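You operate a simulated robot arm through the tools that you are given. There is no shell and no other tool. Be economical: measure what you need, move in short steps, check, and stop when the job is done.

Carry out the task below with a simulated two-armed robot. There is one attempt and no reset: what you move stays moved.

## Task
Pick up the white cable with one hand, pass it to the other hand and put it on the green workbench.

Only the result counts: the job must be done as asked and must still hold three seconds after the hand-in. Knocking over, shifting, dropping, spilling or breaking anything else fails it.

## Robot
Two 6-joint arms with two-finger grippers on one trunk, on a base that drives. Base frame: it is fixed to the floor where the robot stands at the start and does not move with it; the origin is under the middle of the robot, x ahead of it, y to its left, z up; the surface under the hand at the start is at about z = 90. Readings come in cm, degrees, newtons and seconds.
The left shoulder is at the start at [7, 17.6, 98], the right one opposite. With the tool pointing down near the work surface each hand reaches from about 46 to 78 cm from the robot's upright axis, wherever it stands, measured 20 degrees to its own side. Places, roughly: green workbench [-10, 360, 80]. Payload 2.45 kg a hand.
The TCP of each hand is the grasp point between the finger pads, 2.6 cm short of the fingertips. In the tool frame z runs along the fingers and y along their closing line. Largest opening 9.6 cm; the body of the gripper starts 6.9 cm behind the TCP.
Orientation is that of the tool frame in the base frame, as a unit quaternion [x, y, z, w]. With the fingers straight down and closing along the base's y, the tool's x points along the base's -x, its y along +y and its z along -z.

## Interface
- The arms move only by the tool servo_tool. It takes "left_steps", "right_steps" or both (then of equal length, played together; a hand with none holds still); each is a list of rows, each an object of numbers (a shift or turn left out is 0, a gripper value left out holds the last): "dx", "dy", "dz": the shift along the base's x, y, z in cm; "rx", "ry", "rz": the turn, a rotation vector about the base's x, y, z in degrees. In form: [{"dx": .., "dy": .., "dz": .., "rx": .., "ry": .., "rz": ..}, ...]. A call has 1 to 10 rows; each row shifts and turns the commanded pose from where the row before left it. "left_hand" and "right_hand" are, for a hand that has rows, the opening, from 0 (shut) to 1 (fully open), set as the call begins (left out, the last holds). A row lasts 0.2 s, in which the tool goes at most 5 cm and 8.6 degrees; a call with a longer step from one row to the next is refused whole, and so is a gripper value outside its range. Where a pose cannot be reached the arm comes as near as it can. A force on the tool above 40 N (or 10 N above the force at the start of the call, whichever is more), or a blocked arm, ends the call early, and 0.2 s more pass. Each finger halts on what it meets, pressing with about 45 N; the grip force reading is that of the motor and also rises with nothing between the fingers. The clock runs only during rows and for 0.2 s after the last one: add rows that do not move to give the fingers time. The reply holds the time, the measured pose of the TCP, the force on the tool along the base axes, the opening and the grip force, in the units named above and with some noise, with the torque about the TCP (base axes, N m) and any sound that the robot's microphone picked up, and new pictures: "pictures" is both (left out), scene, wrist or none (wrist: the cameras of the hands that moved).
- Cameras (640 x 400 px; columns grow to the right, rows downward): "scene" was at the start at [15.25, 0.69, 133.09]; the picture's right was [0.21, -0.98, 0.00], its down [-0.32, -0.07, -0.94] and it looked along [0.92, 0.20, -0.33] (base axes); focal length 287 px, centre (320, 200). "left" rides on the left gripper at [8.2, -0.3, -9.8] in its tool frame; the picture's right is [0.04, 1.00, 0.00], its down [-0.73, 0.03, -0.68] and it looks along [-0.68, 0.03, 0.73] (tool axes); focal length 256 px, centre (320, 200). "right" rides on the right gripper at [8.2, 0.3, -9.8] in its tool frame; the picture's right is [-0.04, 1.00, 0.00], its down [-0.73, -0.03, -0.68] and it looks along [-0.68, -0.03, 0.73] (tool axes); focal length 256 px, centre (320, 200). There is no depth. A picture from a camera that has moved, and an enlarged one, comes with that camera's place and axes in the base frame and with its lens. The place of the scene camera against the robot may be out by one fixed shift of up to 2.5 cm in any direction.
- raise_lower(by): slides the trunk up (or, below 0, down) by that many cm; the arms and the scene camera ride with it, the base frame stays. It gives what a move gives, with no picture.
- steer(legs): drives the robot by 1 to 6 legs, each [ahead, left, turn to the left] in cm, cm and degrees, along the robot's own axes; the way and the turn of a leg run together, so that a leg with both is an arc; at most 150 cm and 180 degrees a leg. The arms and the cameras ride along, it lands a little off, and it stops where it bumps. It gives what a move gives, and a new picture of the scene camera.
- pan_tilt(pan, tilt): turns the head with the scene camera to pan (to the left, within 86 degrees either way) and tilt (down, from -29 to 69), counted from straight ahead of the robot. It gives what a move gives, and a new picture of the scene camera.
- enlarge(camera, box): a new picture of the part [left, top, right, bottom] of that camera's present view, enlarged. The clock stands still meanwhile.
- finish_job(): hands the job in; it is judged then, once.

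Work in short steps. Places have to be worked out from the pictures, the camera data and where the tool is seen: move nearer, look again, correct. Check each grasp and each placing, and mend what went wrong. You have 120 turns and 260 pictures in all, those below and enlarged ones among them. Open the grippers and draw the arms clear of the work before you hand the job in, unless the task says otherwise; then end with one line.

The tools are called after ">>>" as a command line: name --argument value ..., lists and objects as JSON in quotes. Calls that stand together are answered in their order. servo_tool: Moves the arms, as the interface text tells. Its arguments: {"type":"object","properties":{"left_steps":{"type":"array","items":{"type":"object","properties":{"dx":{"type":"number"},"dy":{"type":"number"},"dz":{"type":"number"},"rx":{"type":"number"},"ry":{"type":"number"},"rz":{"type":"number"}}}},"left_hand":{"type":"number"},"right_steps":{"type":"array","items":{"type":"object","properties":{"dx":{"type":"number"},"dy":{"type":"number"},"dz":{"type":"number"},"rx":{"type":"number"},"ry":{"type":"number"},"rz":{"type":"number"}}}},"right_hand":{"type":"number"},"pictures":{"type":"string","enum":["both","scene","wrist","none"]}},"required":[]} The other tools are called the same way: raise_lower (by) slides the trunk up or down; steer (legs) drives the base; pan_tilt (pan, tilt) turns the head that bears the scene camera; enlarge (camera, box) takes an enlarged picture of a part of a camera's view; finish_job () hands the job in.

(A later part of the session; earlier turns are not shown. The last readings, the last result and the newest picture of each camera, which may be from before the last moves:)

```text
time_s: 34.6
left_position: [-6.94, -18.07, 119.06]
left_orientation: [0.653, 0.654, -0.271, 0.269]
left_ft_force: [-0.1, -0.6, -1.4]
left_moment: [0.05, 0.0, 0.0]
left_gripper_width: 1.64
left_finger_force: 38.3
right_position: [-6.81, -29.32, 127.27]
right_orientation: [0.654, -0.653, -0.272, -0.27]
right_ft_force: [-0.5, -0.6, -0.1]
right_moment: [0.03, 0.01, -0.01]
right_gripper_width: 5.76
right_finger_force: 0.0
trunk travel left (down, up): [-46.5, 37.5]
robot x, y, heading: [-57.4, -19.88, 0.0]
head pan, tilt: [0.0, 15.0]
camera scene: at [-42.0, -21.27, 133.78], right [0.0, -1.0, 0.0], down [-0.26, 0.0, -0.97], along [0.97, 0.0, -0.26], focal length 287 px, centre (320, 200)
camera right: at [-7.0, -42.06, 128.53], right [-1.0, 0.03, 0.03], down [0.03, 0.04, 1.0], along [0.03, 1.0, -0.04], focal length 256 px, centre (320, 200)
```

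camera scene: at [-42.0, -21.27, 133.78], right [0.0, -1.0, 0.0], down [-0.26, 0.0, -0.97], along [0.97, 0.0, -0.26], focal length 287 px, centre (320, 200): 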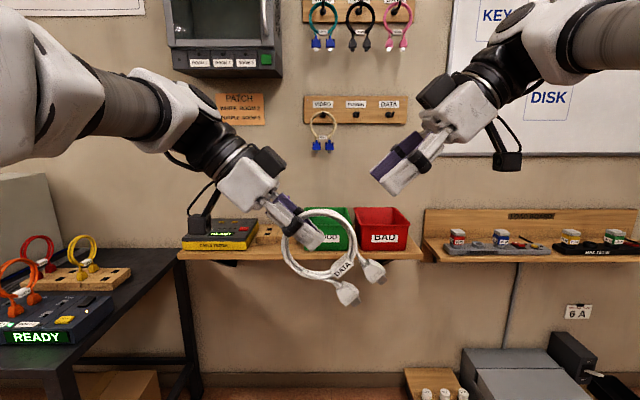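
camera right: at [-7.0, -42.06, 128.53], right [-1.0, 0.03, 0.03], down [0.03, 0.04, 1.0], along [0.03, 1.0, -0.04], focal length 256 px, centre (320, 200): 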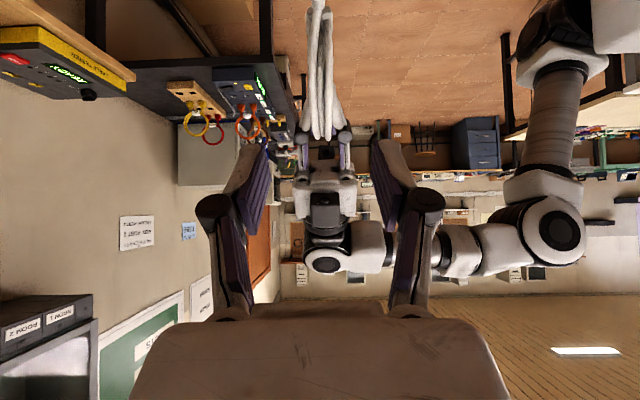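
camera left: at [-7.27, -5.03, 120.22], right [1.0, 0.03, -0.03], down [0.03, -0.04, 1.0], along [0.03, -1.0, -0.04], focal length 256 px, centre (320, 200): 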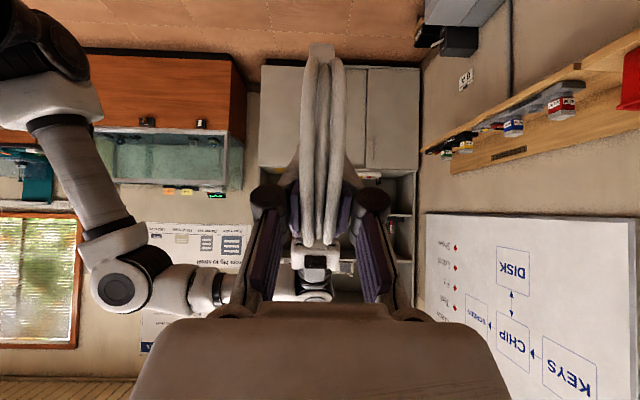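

The line of approach is good. I nudge by 0.4 cm and slide in 6.5 cm, then look close.

>>> servo_tool --right_steps '[{"dy": 0.4, "dz": 0.4}, {"dy": 1.5, "dz": -1.5}, {"dy": 1.5, "dz": -1.5}, {"dy": 1.6, "dz": -1.6}, {}]'

>>> enlarge --camera "scene" --box '[220, 130, 460, 310]'

```text
time_s: 35.8
left_position: [-6.94, -18.04, 119.1]
left_orientation: [0.653, 0.654, -0.271, 0.271]
left_ft_force: [-0.3, 0.0, -0.7]
left_moment: [0.0, -0.02, -0.04]
left_gripper_width: 1.63
left_finger_force: 38.5
right_position: [-6.89, -24.34, 123.2]
right_orientation: [0.654, -0.653, -0.271, -0.27]
right_ft_force: [-0.8, -0.5, -1.1]
right_moment: [0.01, 0.03, -0.01]
right_gripper_width: 5.76
right_finger_force: 0.2
trunk travel left (down, up): [-46.5, 37.5]
robot x, y, heading: [-57.34, -19.62, -0.1]
head pan, tilt: [0.0, 15.0]
camera scene: at [-42.03, -21.17, 133.78], right [0.0, -1.0, 0.0], down [-0.26, 0.0, -0.97], along [0.97, 0.0, -0.26], focal length 287 px, centre (320, 200)
camera right: at [-7.0, -37.09, 124.36], right [-1.0, 0.03, 0.03], down [0.03, 0.04, 1.0], along [0.03, 1.0, -0.04], focal length 256 px, centre (320, 200)
```

scene: 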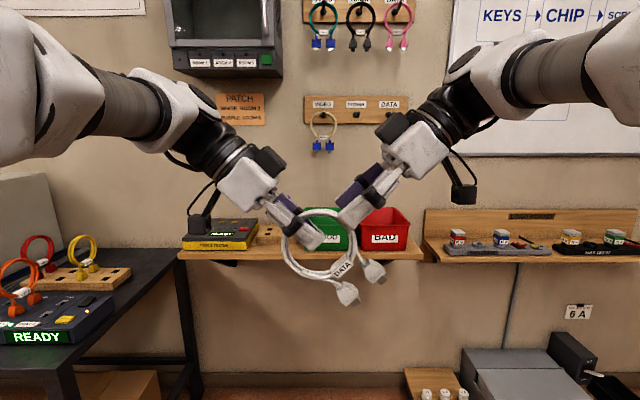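
right: 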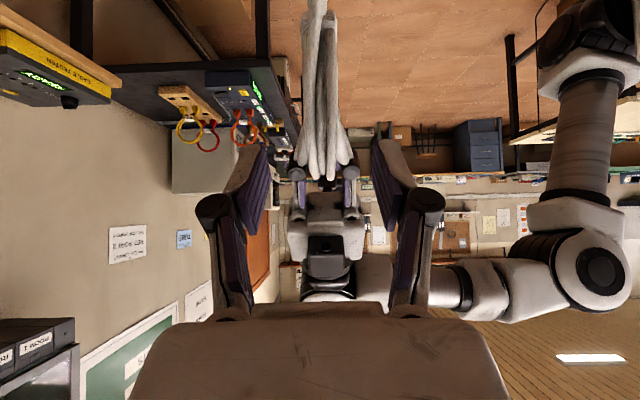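

```text
2.22 times, centred on (340, 220) of scene
camera zoom: at [-42.03, -21.17, 133.78], right [0.0, -1.0, 0.0], down [-0.26, 0.0, -0.97], along [0.97, 0.0, -0.26], focal length 637 px, centre (276, 156)
```

zoom: 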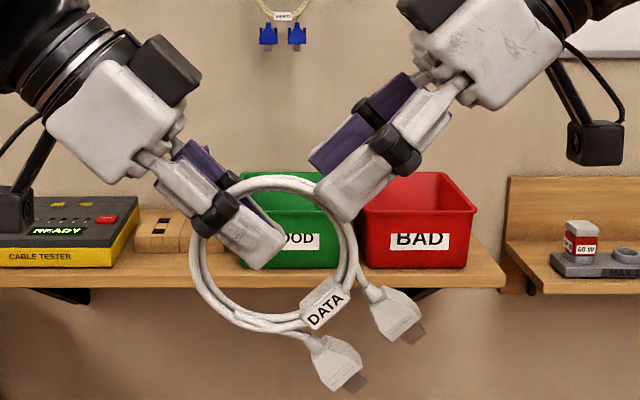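

Tip is 4.6 cm from the coil centre; another 2.3 cm puts the strands inside the pads while keeping clear of the left fingers.

>>> servo_tool --right_steps '[{"dy": 0.8, "dz": -0.8}, {"dy": 0.8, "dz": -0.8}, {}]' --pictures "none"

>>> enlarge --camera "scene" --box '[220, 130, 460, 310]'

>>> enlarge --camera "right" --box '[180, 0, 460, 300]'

```text
time_s: 36.6
left_position: [-6.94, -17.87, 119.08]
left_orientation: [0.653, 0.654, -0.27, 0.27]
left_ft_force: [0.0, -0.5, -0.9]
left_moment: [0.03, 0.02, -0.01]
left_gripper_width: 1.61
left_finger_force: 39.0
right_position: [-6.8, -22.71, 121.59]
right_orientation: [0.653, -0.653, -0.27, -0.271]
right_ft_force: [0.1, -0.1, -0.4]
right_moment: [0.01, -0.03, -0.01]
right_gripper_width: 5.75
right_finger_force: 0.2
trunk travel left (down, up): [-46.5, 37.5]
robot x, y, heading: [-57.34, -19.97, 0.2]
head pan, tilt: [0.0, 15.0]
```

```text
2.22 times, centred on (340, 220) of scene
camera zoom: at [-42.01, -21.15, 133.78], right [0.0, -1.0, 0.0], down [-0.26, 0.0, -0.97], along [0.97, 0.0, -0.26], focal length 637 px, centre (276, 156)
```

zoom: 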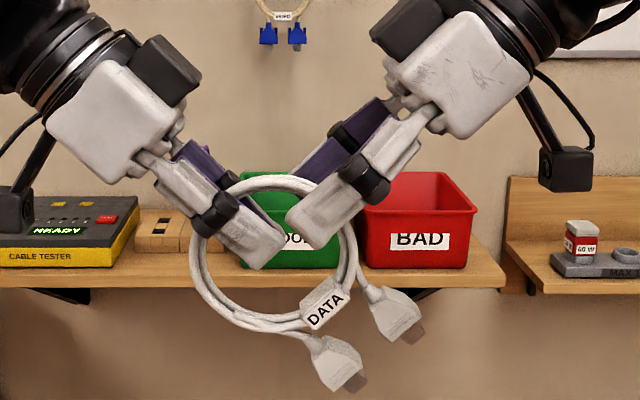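

```text
1.33 times, centred on (320, 150) of right
camera zoom: at [-7.04, -35.52, 122.81], right [-1.0, 0.03, 0.03], down [0.03, 0.04, 1.0], along [0.03, 1.0, -0.04], focal length 341 px, centre (320, 267)
```

zoom: 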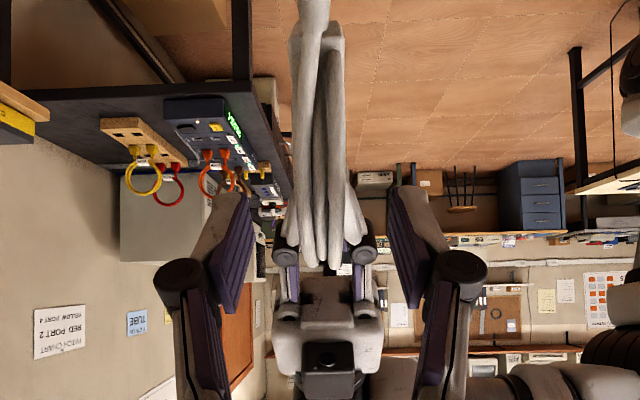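

The pads straddle the strands with about 1 cm of room to the left fingers. I close the right hand.

>>> servo_tool --right_steps '[{"dx": -0.1}, {}, {}, {}, {}]' --right_hand 0 --pictures "none"

>>> enlarge --camera "scene" --box '[220, 130, 460, 310]'

>>> enlarge --camera "right" --box '[180, 0, 460, 300]'

```text
time_s: 37.8
left_position: [-6.93, -17.82, 119.03]
left_orientation: [0.652, 0.655, -0.271, 0.27]
left_ft_force: [-6.4, 11.7, -6.2]
left_moment: [-0.14, -0.15, -0.05]
left_gripper_width: 1.62
left_finger_force: 38.2
right_position: [-6.98, -22.66, 121.6]
right_orientation: [0.653, -0.653, -0.271, -0.271]
right_ft_force: [6.4, -11.7, 6.3]
right_moment: [0.12, 0.01, -0.25]
right_gripper_width: 1.46
right_finger_force: 40.8
trunk travel left (down, up): [-46.5, 37.5]
robot x, y, heading: [-57.36, -19.91, 0.4]
head pan, tilt: [0.0, 15.0]
```

```text
2.22 times, centred on (340, 220) of scene
camera zoom: at [-42.01, -21.12, 133.78], right [0.0, -1.0, 0.0], down [-0.26, 0.0, -0.97], along [0.97, 0.0, -0.26], focal length 637 px, centre (276, 156)
```

zoom: 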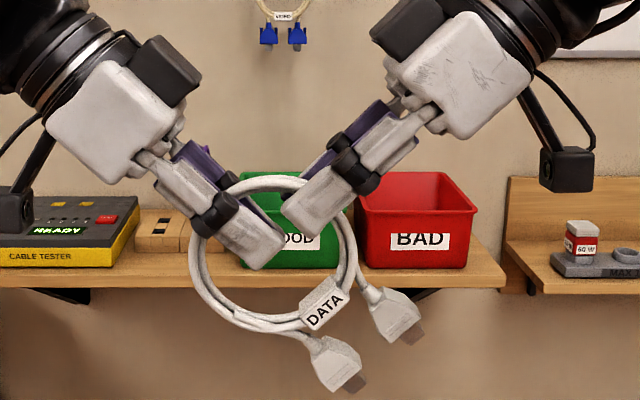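

```text
1.33 times, centred on (320, 150) of right
camera zoom: at [-7.16, -35.5, 122.82], right [-1.0, 0.03, 0.03], down [0.03, 0.04, 1.0], along [0.03, 1.0, -0.04], focal length 341 px, centre (320, 267)
```

zoom: 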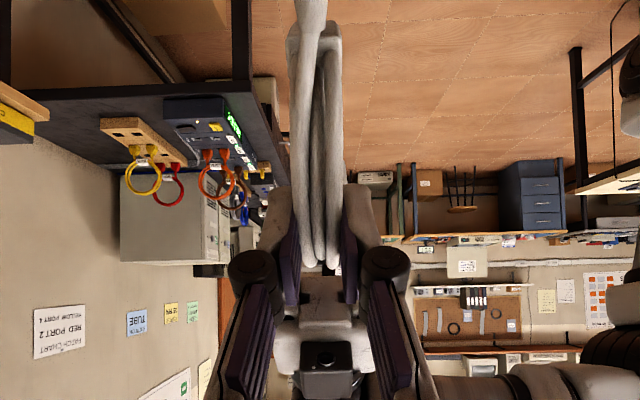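

Both hands hold the coil. Now I open the left hand and, in the same call, hold still to watch that the right hand keeps it.

>>> servo_tool --left_steps '[{}, {}, {}]' --left_hand 0.6 --pictures "scene"

```text
time_s: 38.6
left_position: [-6.94, -17.96, 119.08]
left_orientation: [0.652, 0.654, -0.271, 0.271]
left_ft_force: [0.0, -0.6, 0.2]
left_moment: [0.02, 0.0, -0.01]
left_gripper_width: 5.77
left_finger_force: 0.1
right_position: [-6.96, -22.8, 121.45]
right_orientation: [0.654, -0.653, -0.271, -0.27]
right_ft_force: [-0.8, 0.6, -0.2]
right_moment: [0.02, -0.02, -0.01]
right_gripper_width: 1.43
right_finger_force: 40.5
trunk travel left (down, up): [-46.5, 37.5]
robot x, y, heading: [-57.33, -19.91, -0.0]
head pan, tilt: [0.0, 15.0]
camera scene: at [-42.01, -21.13, 133.78], right [0.0, -1.0, 0.0], down [-0.26, 0.0, -0.97], along [0.97, 0.0, -0.26], focal length 287 px, centre (320, 200)
```

scene: 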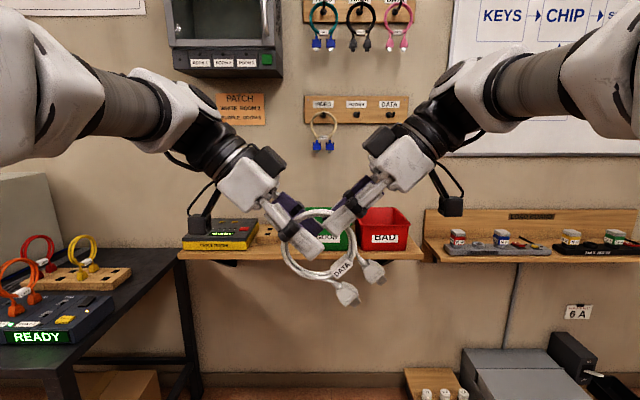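

The right hand holds it. I withdraw the left hand back along its finger line.

>>> servo_tool --left_steps '[{"dy": 2, "dz": 2}, {"dy": 2, "dz": 2}, {"dy": 2.5, "dz": 2.5}, {"dy": 3.5}, {"dy": 4}, {"dy": 4}, {"dy": 4}, {}]' --pictures "scene"

```text
time_s: 40.4
left_position: [-6.87, 4.15, 125.71]
left_orientation: [0.653, 0.654, -0.27, 0.269]
left_ft_force: [-0.1, -0.1, -0.7]
left_moment: [0.03, 0.0, 0.0]
left_gripper_width: 5.76
left_finger_force: 0.1
right_position: [-6.89, -22.8, 121.52]
right_orientation: [0.653, -0.653, -0.271, -0.272]
right_ft_force: [0.4, -1.1, -0.3]
right_moment: [0.01, 0.0, 0.01]
right_gripper_width: 1.46
right_finger_force: 41.0
trunk travel left (down, up): [-46.5, 37.5]
robot x, y, heading: [-57.33, -19.81, -0.3]
head pan, tilt: [0.0, 15.0]
camera scene: at [-42.03, -21.25, 133.78], right [0.0, -1.0, 0.0], down [-0.26, 0.0, -0.97], along [0.97, 0.0, -0.26], focal length 287 px, centre (320, 200)
```

scene: 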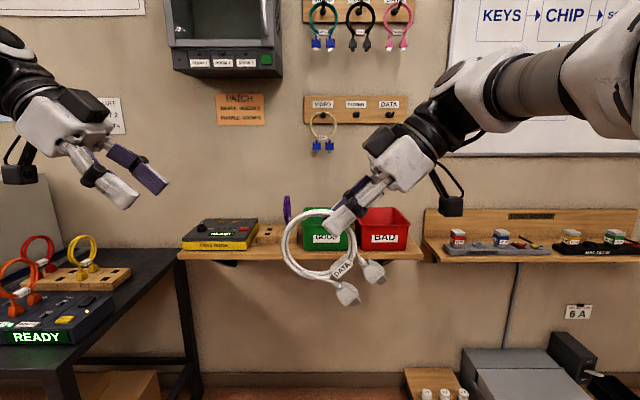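

The handover succeeded: the right hand alone holds the cable. I bring the right hand back to its side, undoing the tilt on both hands.

>>> servo_tool --right_steps '[{"rx": -7.5, "dy": -3}, {"rx": -7.5, "dy": -3}, {"rx": -7.5, "dy": -3}, {"rx": -7.5, "dy": -3}, {"rx": -7.5, "dy": -3}, {"rx": -7.5, "dy": -2}, {}]' --left_steps '[{"rx": 7.5}, {"rx": 7.5}, {"rx": 7.5}, {"rx": 7.5}, {"rx": 7.5}, {"rx": 7.5}, {}]' --pictures "none"

>>> servo_tool --right_steps '[{"ry": -7.5}, {"ry": -7.5}, {"ry": -7.5}, {"ry": -7.5}, {"ry": -7.5}, {"ry": -7.5}, {"ry": -7.5}, {"ry": -7.5}, {}]' --left_steps '[{"rz": 8.5}, {"rz": 8.5}, {"rz": 8.5}, {"rz": 8.5}, {"rz": 8.5}, {"rz": 8.5}, {"rz": 8.5}, {"rz": 8.5}, {}]'

```text
time_s: 42.0
left_position: [-6.99, 4.03, 125.54]
left_orientation: [0.706, 0.708, 0.001, -0.001]
left_ft_force: [0.5, -0.4, -1.0]
left_moment: [-0.04, -0.01, -0.02]
left_gripper_width: 5.75
left_finger_force: 0.0
right_position: [-6.85, -39.77, 121.54]
right_orientation: [0.708, -0.706, 0.001, 0.001]
right_ft_force: [1.0, 0.4, -1.5]
right_moment: [0.04, -0.03, -0.04]
right_gripper_width: 1.41
right_finger_force: 41.3
trunk travel left (down, up): [-46.5, 37.5]
robot x, y, heading: [-57.46, -19.79, 0.1]
head pan, tilt: [0.0, 15.0]
```

```text
time_s: 44.0
left_position: [-7.08, 4.03, 125.6]
left_orientation: [0.189, 0.982, -0.001, 0.0]
left_ft_force: [-0.2, 0.0, -0.4]
left_moment: [0.05, -0.01, 0.02]
left_gripper_width: 5.79
left_finger_force: 0.0
right_position: [8.35, -39.21, 124.25]
right_orientation: [0.613, -0.612, 0.354, -0.352]
right_ft_force: [0.3, 0.3, -0.8]
right_moment: [0.03, 0.02, -0.02]
right_gripper_width: 1.45
right_finger_force: 40.9
right hand out of reach, approached as far as the arm can: row 2, 3, 4, 5, 6, 7, 8
trunk travel left (down, up): [-46.5, 37.5]
robot x, y, heading: [-57.63, -19.86, -0.3]
head pan, tilt: [0.0, 15.0]
camera scene: at [-42.04, -21.13, 133.79], right [0.0, -1.0, 0.0], down [-0.26, 0.0, -0.97], along [0.97, 0.0, -0.26], focal length 287 px, centre (320, 200)
camera right: at [-0.07, -47.37, 129.01], right [-0.5, 0.04, -0.87], down [-0.57, 0.73, 0.36], along [0.65, 0.68, -0.34], focal length 256 px, centre (320, 200)
camera left: at [-14.69, 6.75, 135.41], right [0.33, 0.94, 0.0], down [0.69, -0.24, 0.68], along [0.64, -0.23, -0.73], focal length 256 px, centre (320, 200)
```

scene: 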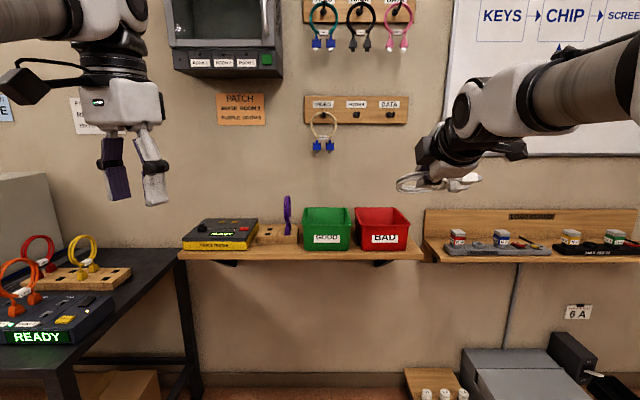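
right: 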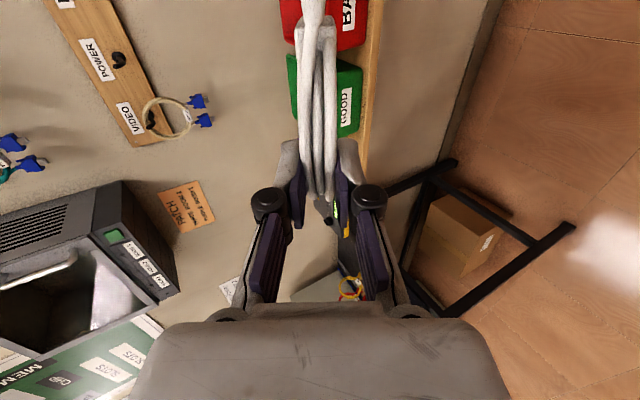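
left: 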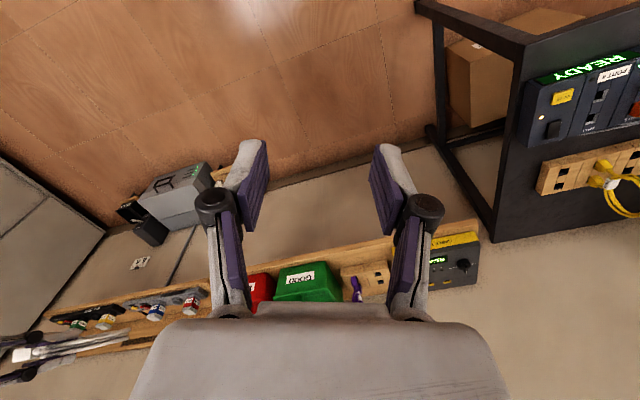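

The flat-ish hold (60° pitch) works. Now I turn left 90° on the spot and look at the way to the green workbench.

>>> steer --legs '[[0, 0, 90]]'

```text
time_s: 48.2
left_position: [-81.33, 30.7, 125.56]
left_orientation: [-0.559, 0.829, 0.0, 0.0]
left_ft_force: [-0.2, 0.4, 0.2]
left_moment: [-0.01, -0.02, 0.04]
left_gripper_width: 5.76
left_finger_force: 0.0
right_position: [-38.11, 46.02, 124.26]
right_orientation: [0.866, 0.0, 0.001, -0.5]
right_ft_force: [-1.0, 0.3, -0.8]
right_moment: [-0.01, 0.04, 0.0]
right_gripper_width: 1.47
right_finger_force: 40.8
trunk travel left (down, up): [-46.5, 37.5]
robot x, y, heading: [-57.17, -20.17, 89.7]
head pan, tilt: [0.0, 15.0]
camera scene: at [-56.39, -6.77, 133.78], right [1.0, 0.0, 0.0], down [0.0, -0.26, -0.97], along [0.0, 0.97, -0.26], focal length 287 px, centre (320, 200)
```

scene: 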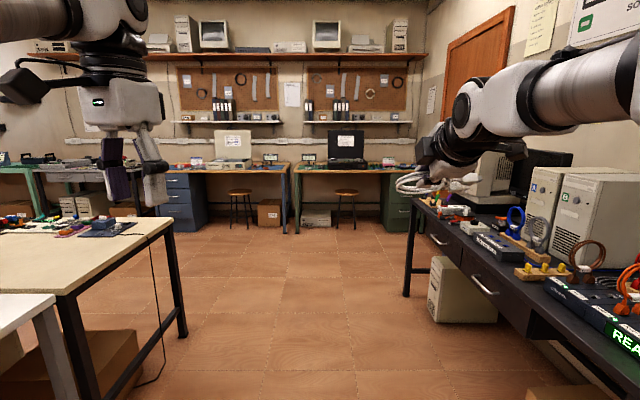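

The aisle to the green workbench is clear. I drive 200 cm ahead, drifting right a little.

>>> steer --legs '[[100, 0, 0], [100, -10, 0]]'

>>> pan_tilt --pan -15 --tilt 20

```text
time_s: 58.1
left_position: [-65.12, 228.09, 125.5]
left_orientation: [-0.544, 0.839, 0.0, -0.001]
left_ft_force: [-0.6, 0.4, -0.1]
left_moment: [-0.01, 0.0, -0.03]
left_gripper_width: 5.74
left_finger_force: 0.0
right_position: [-21.48, 241.86, 124.31]
right_orientation: [0.866, -0.016, 0.01, -0.5]
right_ft_force: [0.5, -0.2, -0.4]
right_moment: [-0.04, 0.03, -0.01]
right_gripper_width: 1.46
right_finger_force: 41.0
trunk travel left (down, up): [-46.5, 37.5]
robot x, y, heading: [-43.16, 176.97, 88.1]
head pan, tilt: [0.0, 15.0]
camera scene: at [-41.64, 189.73, 133.78], right [1.0, -0.04, 0.0], down [-0.01, -0.26, -0.97], along [0.04, 0.97, -0.26], focal length 287 px, centre (320, 200)
```

scene: 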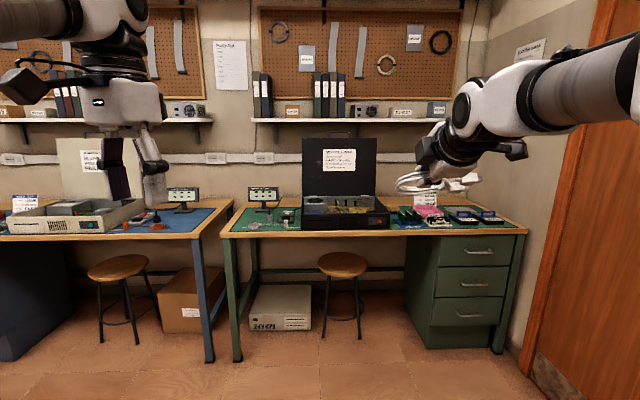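

```text
time_s: 58.9
left_position: [-65.18, 227.98, 125.59]
left_orientation: [-0.545, 0.839, 0.0, 0.001]
left_ft_force: [0.4, 0.4, 0.2]
left_moment: [-0.02, 0.01, 0.0]
left_gripper_width: 5.78
left_finger_force: 0.0
right_position: [-21.39, 241.97, 124.33]
right_orientation: [0.866, -0.016, 0.01, -0.5]
right_ft_force: [0.2, 0.3, 0.1]
right_moment: [-0.07, 0.04, 0.0]
right_gripper_width: 1.46
right_finger_force: 41.1
trunk travel left (down, up): [-46.5, 37.5]
robot x, y, heading: [-43.13, 176.71, 87.8]
head pan, tilt: [-15.0, 20.0]
camera scene: at [-39.26, 189.27, 132.97], right [0.96, -0.29, 0.0], down [-0.1, -0.33, -0.94], along [0.28, 0.9, -0.34], focal length 287 px, centre (320, 200)
```

scene: 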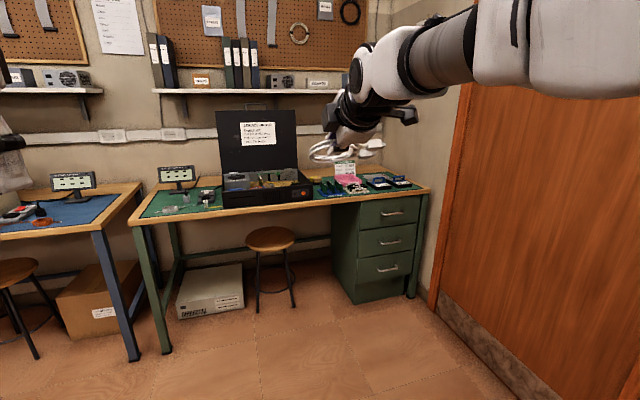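

The green bench has a black PC case in the middle and small parts on green mats. I enlarge to find free space.

>>> enlarge --camera "scene" --box '[120, 150, 280, 250]'

>>> enlarge --camera "scene" --box '[280, 140, 440, 240]'

```text
4.00 times, centred on (200, 200) of scene
camera zoom: at [-39.26, 189.27, 132.97], right [0.96, -0.29, 0.0], down [-0.1, -0.33, -0.94], along [0.28, 0.9, -0.34], focal length 1147 px, centre (800, 200)
```

zoom: 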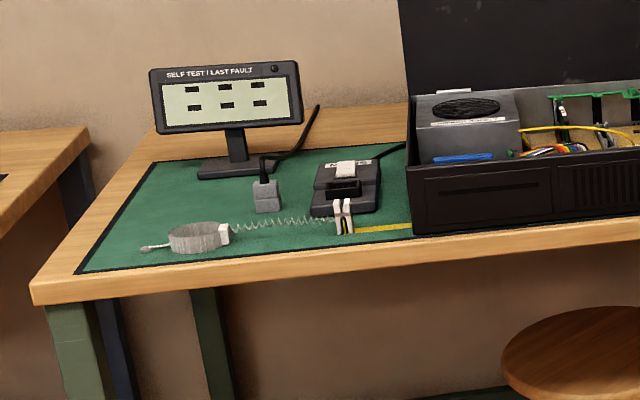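

```text
4.00 times, centred on (360, 190) of scene
camera zoom: at [-39.26, 189.27, 132.97], right [0.96, -0.29, 0.0], down [-0.1, -0.33, -0.94], along [0.28, 0.9, -0.34], focal length 1147 px, centre (160, 240)
```

zoom: 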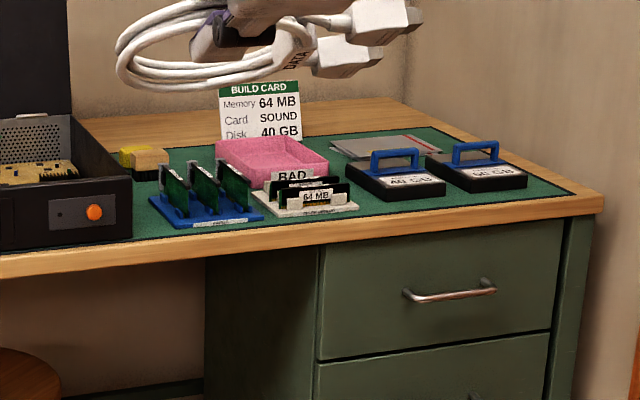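

I drive 70 cm closer (hand stays short of the bench) and raise the trunk for a view from above.

>>> steer --legs '[[70, 0, 2]]'

>>> raise_lower --by 36

>>> pan_tilt --pan 25 --tilt 40

>>> pan_tilt --pan -40 --tilt 35

```text
time_s: 62.8
left_position: [-65.35, 298.3, 125.6]
left_orientation: [-0.557, 0.831, 0.0, -0.001]
left_ft_force: [0.2, 0.5, 0.2]
left_moment: [-0.01, -0.02, -0.02]
left_gripper_width: 5.76
left_finger_force: 0.2
right_position: [-22.14, 313.54, 124.16]
right_orientation: [0.866, -0.002, 0.002, -0.5]
right_ft_force: [0.8, 0.0, -0.6]
right_moment: [-0.03, 0.02, -0.02]
right_gripper_width: 1.44
right_finger_force: 41.0
trunk travel left (down, up): [-46.5, 37.5]
robot x, y, heading: [-42.13, 247.3, 89.6]
head pan, tilt: [-15.0, 20.0]
camera scene: at [-38.22, 260.34, 132.97], right [0.96, -0.26, 0.0], down [-0.09, -0.33, -0.94], along [0.25, 0.91, -0.34], focal length 287 px, centre (320, 200)
```

scene: 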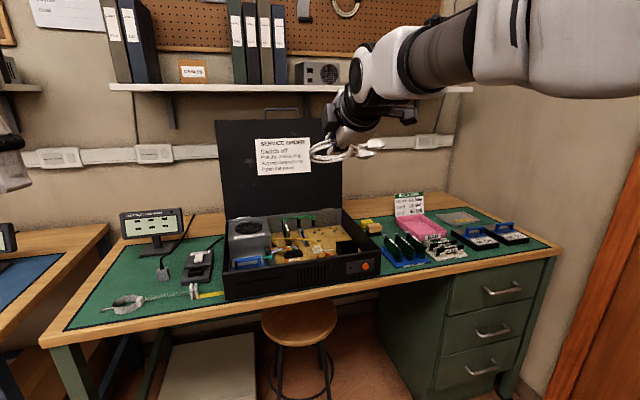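

```text
time_s: 66.3
left_position: [-65.31, 298.23, 161.5]
left_orientation: [-0.557, 0.83, 0.0, 0.0]
left_ft_force: [-0.7, -0.1, -0.1]
left_moment: [0.04, 0.02, 0.02]
left_gripper_width: 5.76
left_finger_force: 0.0
right_position: [-22.06, 313.41, 160.37]
right_orientation: [0.866, -0.001, 0.001, -0.501]
right_ft_force: [0.1, -0.7, -1.3]
right_moment: [-0.04, 0.0, 0.03]
right_gripper_width: 1.46
right_finger_force: 40.8
trunk travel left (down, up): [-82.5, 1.5]
robot x, y, heading: [-41.78, 247.28, 89.6]
head pan, tilt: [-15.0, 20.0]
```

```text
time_s: 67.3
left_position: [-65.47, 298.18, 161.6]
left_orientation: [-0.557, 0.83, 0.0, -0.001]
left_ft_force: [-0.8, 0.0, -0.2]
left_moment: [-0.01, 0.02, 0.02]
left_gripper_width: 5.75
left_finger_force: 0.2
right_position: [-22.08, 313.42, 160.51]
right_orientation: [0.866, -0.002, 0.002, -0.5]
right_ft_force: [0.0, 1.0, -0.9]
right_moment: [-0.04, 0.02, 0.01]
right_gripper_width: 1.47
right_finger_force: 41.0
trunk travel left (down, up): [-82.5, 1.5]
robot x, y, heading: [-41.62, 247.83, 89.5]
head pan, tilt: [25.0, 40.0]
camera scene: at [-44.22, 259.07, 165.83], right [0.91, 0.42, 0.0], down [0.27, -0.58, -0.77], along [-0.32, 0.7, -0.64], focal length 287 px, centre (320, 200)
```

scene: 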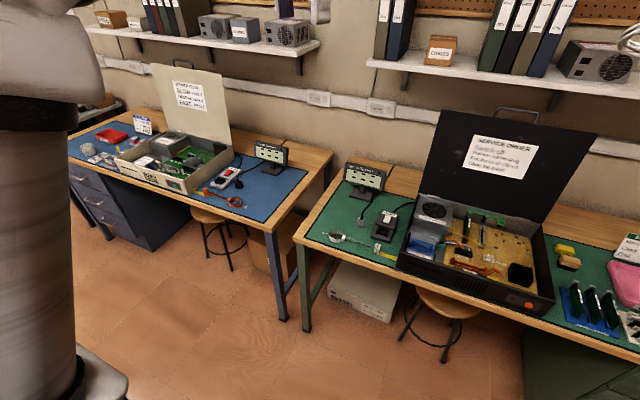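

```text
time_s: 68.7
left_position: [-65.28, 298.17, 161.67]
left_orientation: [-0.558, 0.83, 0.0, -0.001]
left_ft_force: [-0.3, -0.3, 1.0]
left_moment: [-0.01, -0.02, -0.03]
left_gripper_width: 5.73
left_finger_force: 0.0
right_position: [-22.12, 313.47, 160.3]
right_orientation: [0.866, -0.002, 0.002, -0.5]
right_ft_force: [0.1, 0.8, -0.9]
right_moment: [-0.02, 0.0, 0.0]
right_gripper_width: 1.45
right_finger_force: 40.8
trunk travel left (down, up): [-82.5, 1.5]
robot x, y, heading: [-41.74, 247.84, 89.5]
head pan, tilt: [-40.0, 35.0]
camera scene: at [-34.98, 258.07, 166.58], right [0.76, -0.65, 0.0], down [-0.37, -0.44, -0.82], along [0.53, 0.63, -0.57], focal length 287 px, centre (320, 200)
```

scene: 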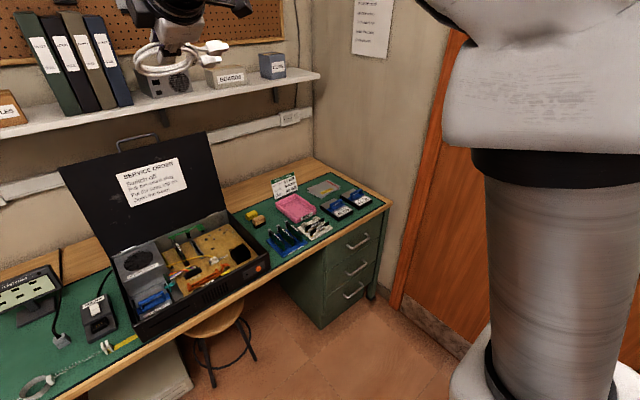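

>>> pan_tilt --pan 20 --tilt 45

>>> enlarge --camera "scene" --box '[250, 100, 410, 200]'

```text
time_s: 70.0
left_position: [-65.3, 298.26, 161.62]
left_orientation: [-0.557, 0.831, 0.0, 0.0]
left_ft_force: [-0.2, 0.4, 0.5]
left_moment: [0.01, -0.01, -0.02]
left_gripper_width: 5.76
left_finger_force: 0.1
right_position: [-22.0, 313.37, 160.34]
right_orientation: [0.866, -0.001, 0.003, -0.5]
right_ft_force: [0.5, -0.3, -1.0]
right_moment: [-0.02, -0.01, -0.01]
right_gripper_width: 1.43
right_finger_force: 41.3
trunk travel left (down, up): [-82.5, 1.5]
robot x, y, heading: [-41.86, 247.78, 89.8]
head pan, tilt: [20.0, 45.0]
camera scene: at [-43.41, 259.0, 165.1], right [0.94, 0.34, 0.0], down [0.24, -0.67, -0.71], along [-0.24, 0.67, -0.71], focal length 287 px, centre (320, 200)
```

scene: 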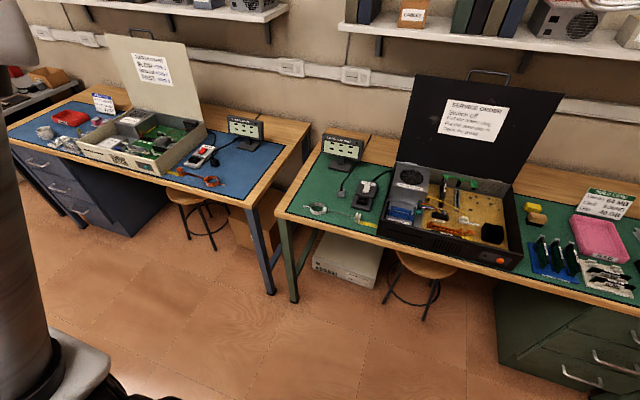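

```text
4.00 times, centred on (330, 150) of scene
camera zoom: at [-43.41, 259.0, 165.1], right [0.94, 0.34, 0.0], down [0.24, -0.67, -0.71], along [-0.24, 0.67, -0.71], focal length 1147 px, centre (280, 400)
```

zoom: 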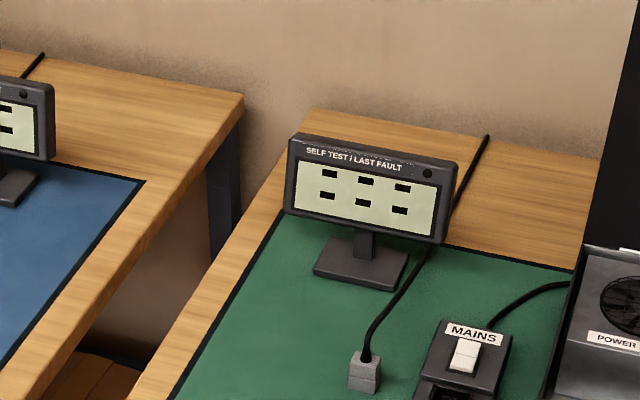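

>>> enlarge --camera "scene" --box '[260, 135, 420, 235]'

```text
4.00 times, centred on (340, 185) of scene
camera zoom: at [-43.41, 259.0, 165.1], right [0.94, 0.34, 0.0], down [0.24, -0.67, -0.71], along [-0.24, 0.67, -0.71], focal length 1147 px, centre (240, 260)
```

zoom: 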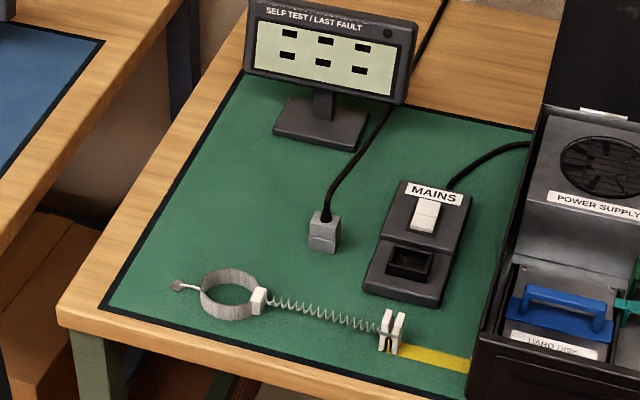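

The free area on the green workbench is its left mat: x −87…−67, y 340…359 (top z≈80). I aim the coil centre at (−80, 350) with the plugs to the right. I strafe left 56 cm and lower the trunk again.

>>> steer --legs '[[0, 56, 0]]'

>>> raise_lower --by -36

>>> pan_tilt --pan -10 --tilt 35

```text
time_s: 73.2
left_position: [-120.91, 298.47, 161.66]
left_orientation: [-0.557, 0.83, 0.001, -0.001]
left_ft_force: [0.2, 0.4, -0.3]
left_moment: [-0.01, 0.02, 0.0]
left_gripper_width: 5.76
left_finger_force: 0.1
right_position: [-77.84, 313.72, 160.34]
right_orientation: [0.866, -0.001, 0.002, -0.5]
right_ft_force: [0.7, 0.1, -0.8]
right_moment: [-0.03, 0.02, 0.0]
right_gripper_width: 1.45
right_finger_force: 40.6
trunk travel left (down, up): [-82.5, 1.5]
robot x, y, heading: [-97.97, 247.64, 89.8]
head pan, tilt: [20.0, 45.0]
camera scene: at [-99.03, 259.26, 165.1], right [0.94, 0.34, 0.0], down [0.24, -0.67, -0.71], along [-0.24, 0.67, -0.71], focal length 287 px, centre (320, 200)
```

scene: 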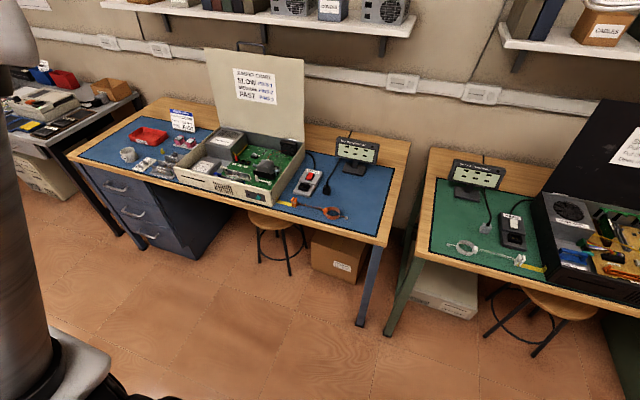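

```text
time_s: 76.7
left_position: [-121.16, 298.58, 125.69]
left_orientation: [-0.557, 0.83, 0.001, 0.0]
left_ft_force: [0.4, -0.1, -0.1]
left_moment: [0.0, 0.0, 0.03]
left_gripper_width: 5.75
left_finger_force: 0.0
right_position: [-77.94, 313.7, 124.3]
right_orientation: [0.866, -0.002, 0.003, -0.5]
right_ft_force: [-0.4, 0.7, -0.6]
right_moment: [-0.05, 0.01, 0.0]
right_gripper_width: 1.42
right_finger_force: 41.0
trunk travel left (down, up): [-46.5, 37.5]
robot x, y, heading: [-97.63, 247.87, 89.7]
head pan, tilt: [20.0, 45.0]
```

```text
time_s: 77.6
left_position: [-121.1, 298.56, 125.65]
left_orientation: [-0.556, 0.831, 0.0, 0.0]
left_ft_force: [-0.7, 0.3, 0.0]
left_moment: [0.01, 0.0, 0.02]
left_gripper_width: 5.76
left_finger_force: 0.1
right_position: [-77.89, 313.64, 124.27]
right_orientation: [0.866, -0.002, 0.003, -0.5]
right_ft_force: [-0.5, 0.5, -0.9]
right_moment: [-0.02, 0.05, 0.03]
right_gripper_width: 1.46
right_finger_force: 41.4
trunk travel left (down, up): [-46.5, 37.5]
robot x, y, heading: [-97.92, 247.74, 89.8]
head pan, tilt: [-10.0, 35.0]
camera scene: at [-94.95, 260.26, 130.58], right [0.98, -0.18, 0.0], down [-0.1, -0.56, -0.82], along [0.15, 0.81, -0.57], focal length 287 px, centre (320, 200)
```

scene: 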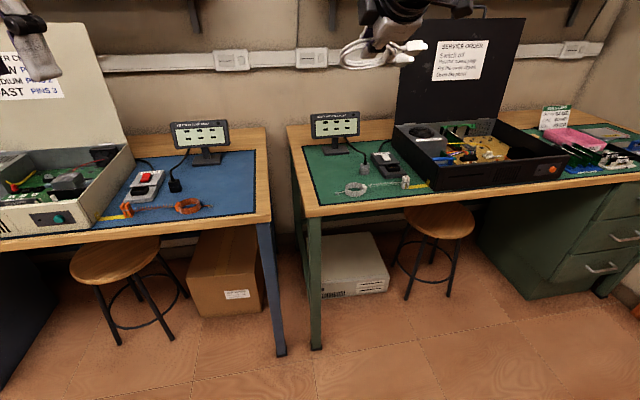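

I drive ahead 30 cm, which brings the held coil over the free spot at z≈124, well above everything there.

>>> steer --legs '[[30, 0, 0]]'

>>> pan_tilt --pan -20 --tilt 40

```text
time_s: 79.7
left_position: [-120.95, 328.42, 125.57]
left_orientation: [-0.558, 0.83, 0.0, -0.001]
left_ft_force: [0.5, -0.3, -0.4]
left_moment: [-0.04, 0.02, -0.01]
left_gripper_width: 5.73
left_finger_force: 0.2
right_position: [-77.81, 343.53, 124.13]
right_orientation: [0.867, -0.001, 0.002, -0.498]
right_ft_force: [0.5, 0.0, -0.6]
right_moment: [-0.01, 0.02, -0.01]
right_gripper_width: 1.47
right_finger_force: 40.7
trunk travel left (down, up): [-46.5, 37.5]
robot x, y, heading: [-97.07, 277.74, 89.3]
head pan, tilt: [-10.0, 35.0]
camera scene: at [-94.82, 290.18, 130.58], right [0.98, -0.18, 0.0], down [-0.1, -0.56, -0.82], along [0.15, 0.81, -0.57], focal length 287 px, centre (320, 200)
```

scene: 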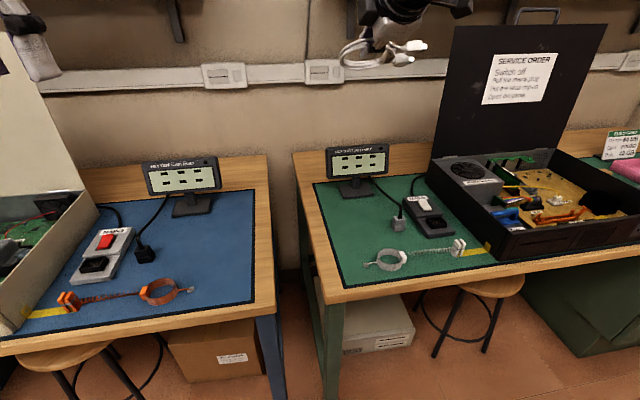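

```text
time_s: 80.4
left_position: [-121.1, 328.27, 125.56]
left_orientation: [-0.558, 0.83, 0.0, 0.0]
left_ft_force: [-0.7, -0.7, -0.2]
left_moment: [0.03, 0.02, -0.02]
left_gripper_width: 5.75
left_finger_force: 0.0
right_position: [-77.72, 343.68, 124.33]
right_orientation: [0.867, -0.002, 0.001, -0.499]
right_ft_force: [0.2, -0.9, -0.5]
right_moment: [-0.06, 0.01, -0.01]
right_gripper_width: 1.47
right_finger_force: 40.3
trunk travel left (down, up): [-46.5, 37.5]
robot x, y, heading: [-97.69, 277.71, 89.7]
head pan, tilt: [-20.0, 40.0]
camera scene: at [-93.45, 289.47, 129.83], right [0.94, -0.35, 0.0], down [-0.22, -0.6, -0.77], along [0.26, 0.72, -0.64], focal length 287 px, centre (320, 200)
```

scene: 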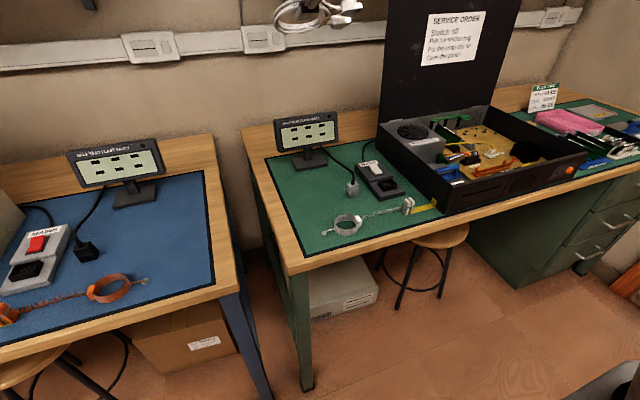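

Positions agree with the earlier estimate. I test a small lowering of the right hand to see how the commanded pose responds.

>>> servo_tool --right_steps '[{"dz": -3, "dx": -1}, {"dz": -3, "dx": -1}, {}]' --pictures "scene"

```text
time_s: 81.2
left_position: [-121.05, 328.35, 125.65]
left_orientation: [-0.558, 0.83, 0.0, 0.0]
left_ft_force: [0.3, -0.8, -1.0]
left_moment: [0.03, 0.0, 0.0]
left_gripper_width: 5.77
left_finger_force: 0.0
right_position: [-79.81, 343.53, 118.33]
right_orientation: [0.866, -0.002, 0.001, -0.5]
right_ft_force: [1.1, -0.3, -1.0]
right_moment: [-0.01, 0.06, 0.0]
right_gripper_width: 1.48
right_finger_force: 40.7
trunk travel left (down, up): [-46.5, 37.5]
robot x, y, heading: [-97.23, 278.22, 89.7]
head pan, tilt: [-20.0, 40.0]
camera scene: at [-93.41, 289.43, 129.83], right [0.94, -0.35, 0.0], down [-0.22, -0.6, -0.77], along [0.26, 0.72, -0.64], focal length 287 px, centre (320, 200)
```

scene: 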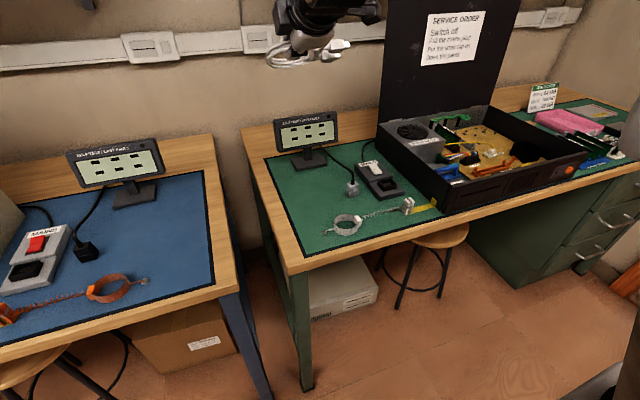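

It follows exactly. I lower another 20 cm to z≈98 and look.

>>> servo_tool --right_steps '[{"dz": -4}, {"dz": -4}, {"dz": -4}, {"dz": -4}, {"dz": -4}, {}]'

>>> enlarge --camera "scene" --box '[230, 90, 470, 260]'

```text
time_s: 82.6
left_position: [-120.94, 328.27, 125.65]
left_orientation: [-0.559, 0.83, 0.0, 0.0]
left_ft_force: [0.6, -0.6, 0.0]
left_moment: [0.03, 0.02, -0.01]
left_gripper_width: 5.75
left_finger_force: 0.0
right_position: [-80.24, 344.41, 108.55]
right_orientation: [0.869, -0.002, 0.003, -0.496]
right_ft_force: [0.4, 0.0, -1.7]
right_moment: [-0.01, 0.0, -0.01]
right_gripper_width: 1.45
right_finger_force: 40.8
right hand out of reach, approached as far as the arm can: row 3, 4, 5
trunk travel left (down, up): [-46.5, 37.5]
robot x, y, heading: [-97.57, 277.8, 89.9]
head pan, tilt: [-20.0, 40.0]
camera scene: at [-93.44, 289.44, 129.83], right [0.94, -0.35, 0.0], down [-0.22, -0.6, -0.77], along [0.26, 0.72, -0.64], focal length 287 px, centre (320, 200)
camera right: at [-72.01, 335.74, 113.32], right [-0.04, -0.51, -0.86], down [-0.74, -0.56, 0.37], along [-0.67, 0.65, -0.35], focal length 256 px, centre (320, 200)
```

scene: 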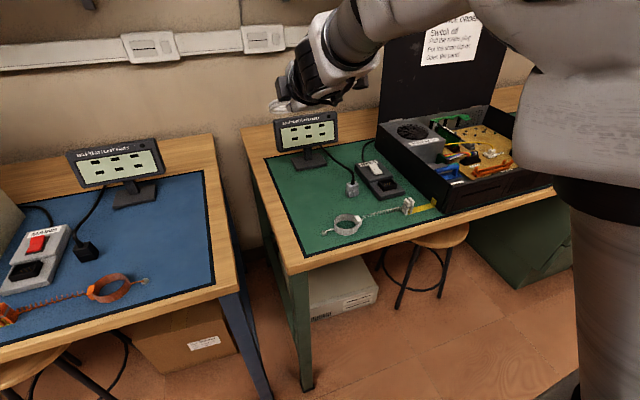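
right: 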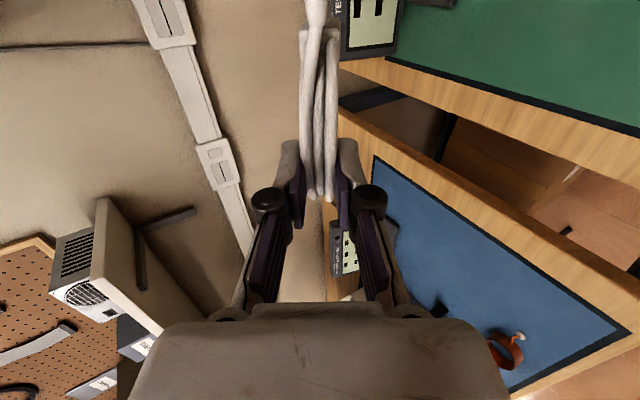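

```text
2.35 times, centred on (350, 175) of scene
camera zoom: at [-93.44, 289.44, 129.83], right [0.94, -0.35, 0.0], down [-0.22, -0.6, -0.77], along [0.26, 0.72, -0.64], focal length 675 px, centre (249, 259)
```

zoom: 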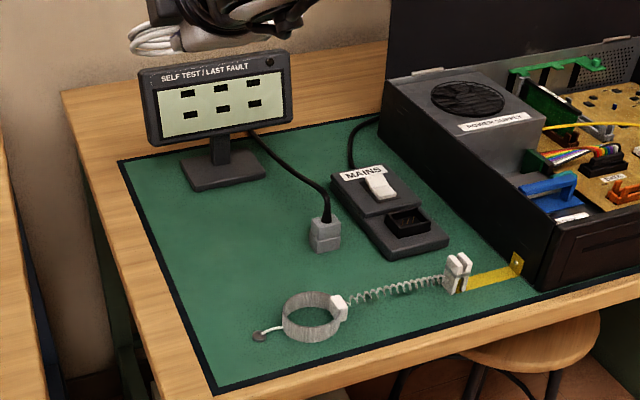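

At this pitch the arm itself cannot go lower, so I return it to a reachable height, lift the left hand, and will lower the trunk instead.

>>> servo_tool --right_steps '[{"dz": 4}, {"dz": 4}, {"dz": 4}, {"dy": 0.5}]' --left_steps '[{"dz": 3}, {"dz": 3}, {"dz": 3}, {}]' --pictures "none"

>>> raise_lower --by -16

>>> enlarge --camera "scene" --box '[200, 60, 520, 260]'

```text
time_s: 83.6
left_position: [-121.07, 326.38, 128.19]
left_orientation: [-0.558, 0.83, 0.0, 0.0]
left_ft_force: [0.3, 0.0, 0.4]
left_moment: [0.03, -0.02, 0.01]
left_gripper_width: 5.76
left_finger_force: 0.0
left hand out of reach, approached as far as the arm can: row 1, 2, 3
right_position: [-80.19, 344.92, 120.55]
right_orientation: [0.866, -0.001, 0.001, -0.499]
right_ft_force: [0.2, 0.2, -0.7]
right_moment: [-0.04, 0.02, -0.03]
right_gripper_width: 1.47
right_finger_force: 41.3
trunk travel left (down, up): [-46.5, 37.5]
robot x, y, heading: [-97.18, 277.78, 89.9]
head pan, tilt: [-20.0, 40.0]
```

```text
time_s: 85.4
left_position: [-121.04, 326.3, 112.18]
left_orientation: [-0.557, 0.83, 0.002, 0.0]
left_ft_force: [0.2, -0.2, -0.9]
left_moment: [-0.01, -0.02, 0.0]
left_gripper_width: 5.77
left_finger_force: 0.0
right_position: [-80.3, 344.99, 104.57]
right_orientation: [0.866, -0.002, 0.002, -0.5]
right_ft_force: [-0.3, 0.0, 0.1]
right_moment: [-0.05, -0.02, 0.0]
right_gripper_width: 1.43
right_finger_force: 41.0
trunk travel left (down, up): [-30.5, 53.5]
robot x, y, heading: [-97.31, 277.83, 89.8]
head pan, tilt: [-20.0, 40.0]
```

```text
2.00 times, centred on (360, 160) of scene
camera zoom: at [-93.45, 289.44, 113.83], right [0.94, -0.35, 0.0], down [-0.22, -0.6, -0.77], along [0.26, 0.72, -0.64], focal length 574 px, centre (240, 280)
```

zoom: 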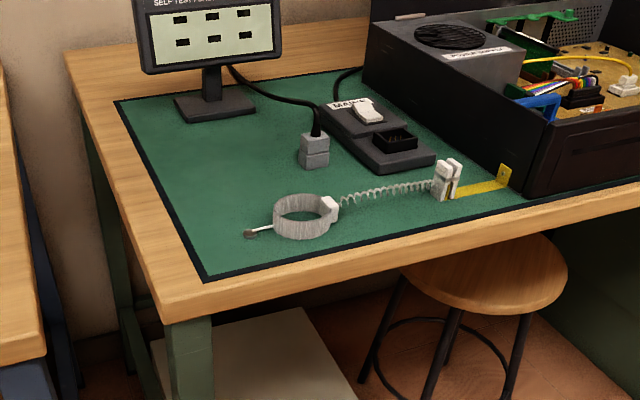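

Next I lower another 9 cm and look at the hand and spot together.

>>> raise_lower --by -9

>>> pan_tilt --pan -15 --tilt 28

```text
time_s: 86.7
left_position: [-121.13, 326.26, 103.25]
left_orientation: [-0.558, 0.83, 0.001, 0.001]
left_ft_force: [0.0, -0.3, -0.2]
left_moment: [0.02, 0.0, 0.02]
left_gripper_width: 5.74
left_finger_force: 0.0
right_position: [-80.34, 345.0, 95.57]
right_orientation: [0.866, -0.002, 0.001, -0.5]
right_ft_force: [-0.7, -0.2, -0.4]
right_moment: [-0.03, 0.02, 0.03]
right_gripper_width: 1.46
right_finger_force: 40.6
trunk travel left (down, up): [-21.5, 62.5]
robot x, y, heading: [-97.6, 278.33, 89.7]
head pan, tilt: [-20.0, 40.0]
```

```text
time_s: 87.4
left_position: [-120.99, 326.24, 103.22]
left_orientation: [-0.558, 0.83, 0.001, 0.0]
left_ft_force: [-1.0, 0.2, -0.4]
left_moment: [-0.01, -0.05, -0.02]
left_gripper_width: 5.76
left_finger_force: 0.1
right_position: [-80.33, 344.92, 95.61]
right_orientation: [0.866, -0.002, 0.002, -0.5]
right_ft_force: [-0.8, 0.0, -1.2]
right_moment: [-0.02, 0.01, 0.01]
right_gripper_width: 1.46
right_finger_force: 40.4
trunk travel left (down, up): [-21.5, 62.5]
robot x, y, heading: [-97.57, 277.89, 90.0]
head pan, tilt: [-15.0, 28.0]
camera scene: at [-93.99, 290.27, 106.67], right [0.96, -0.26, 0.0], down [-0.12, -0.45, -0.88], along [0.23, 0.85, -0.47], focal length 287 px, centre (320, 200)
```

scene: 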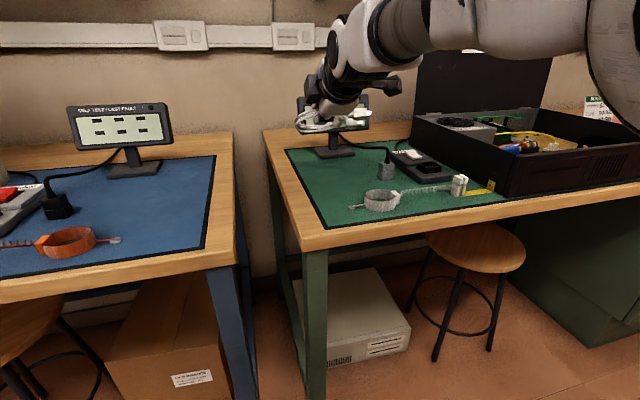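

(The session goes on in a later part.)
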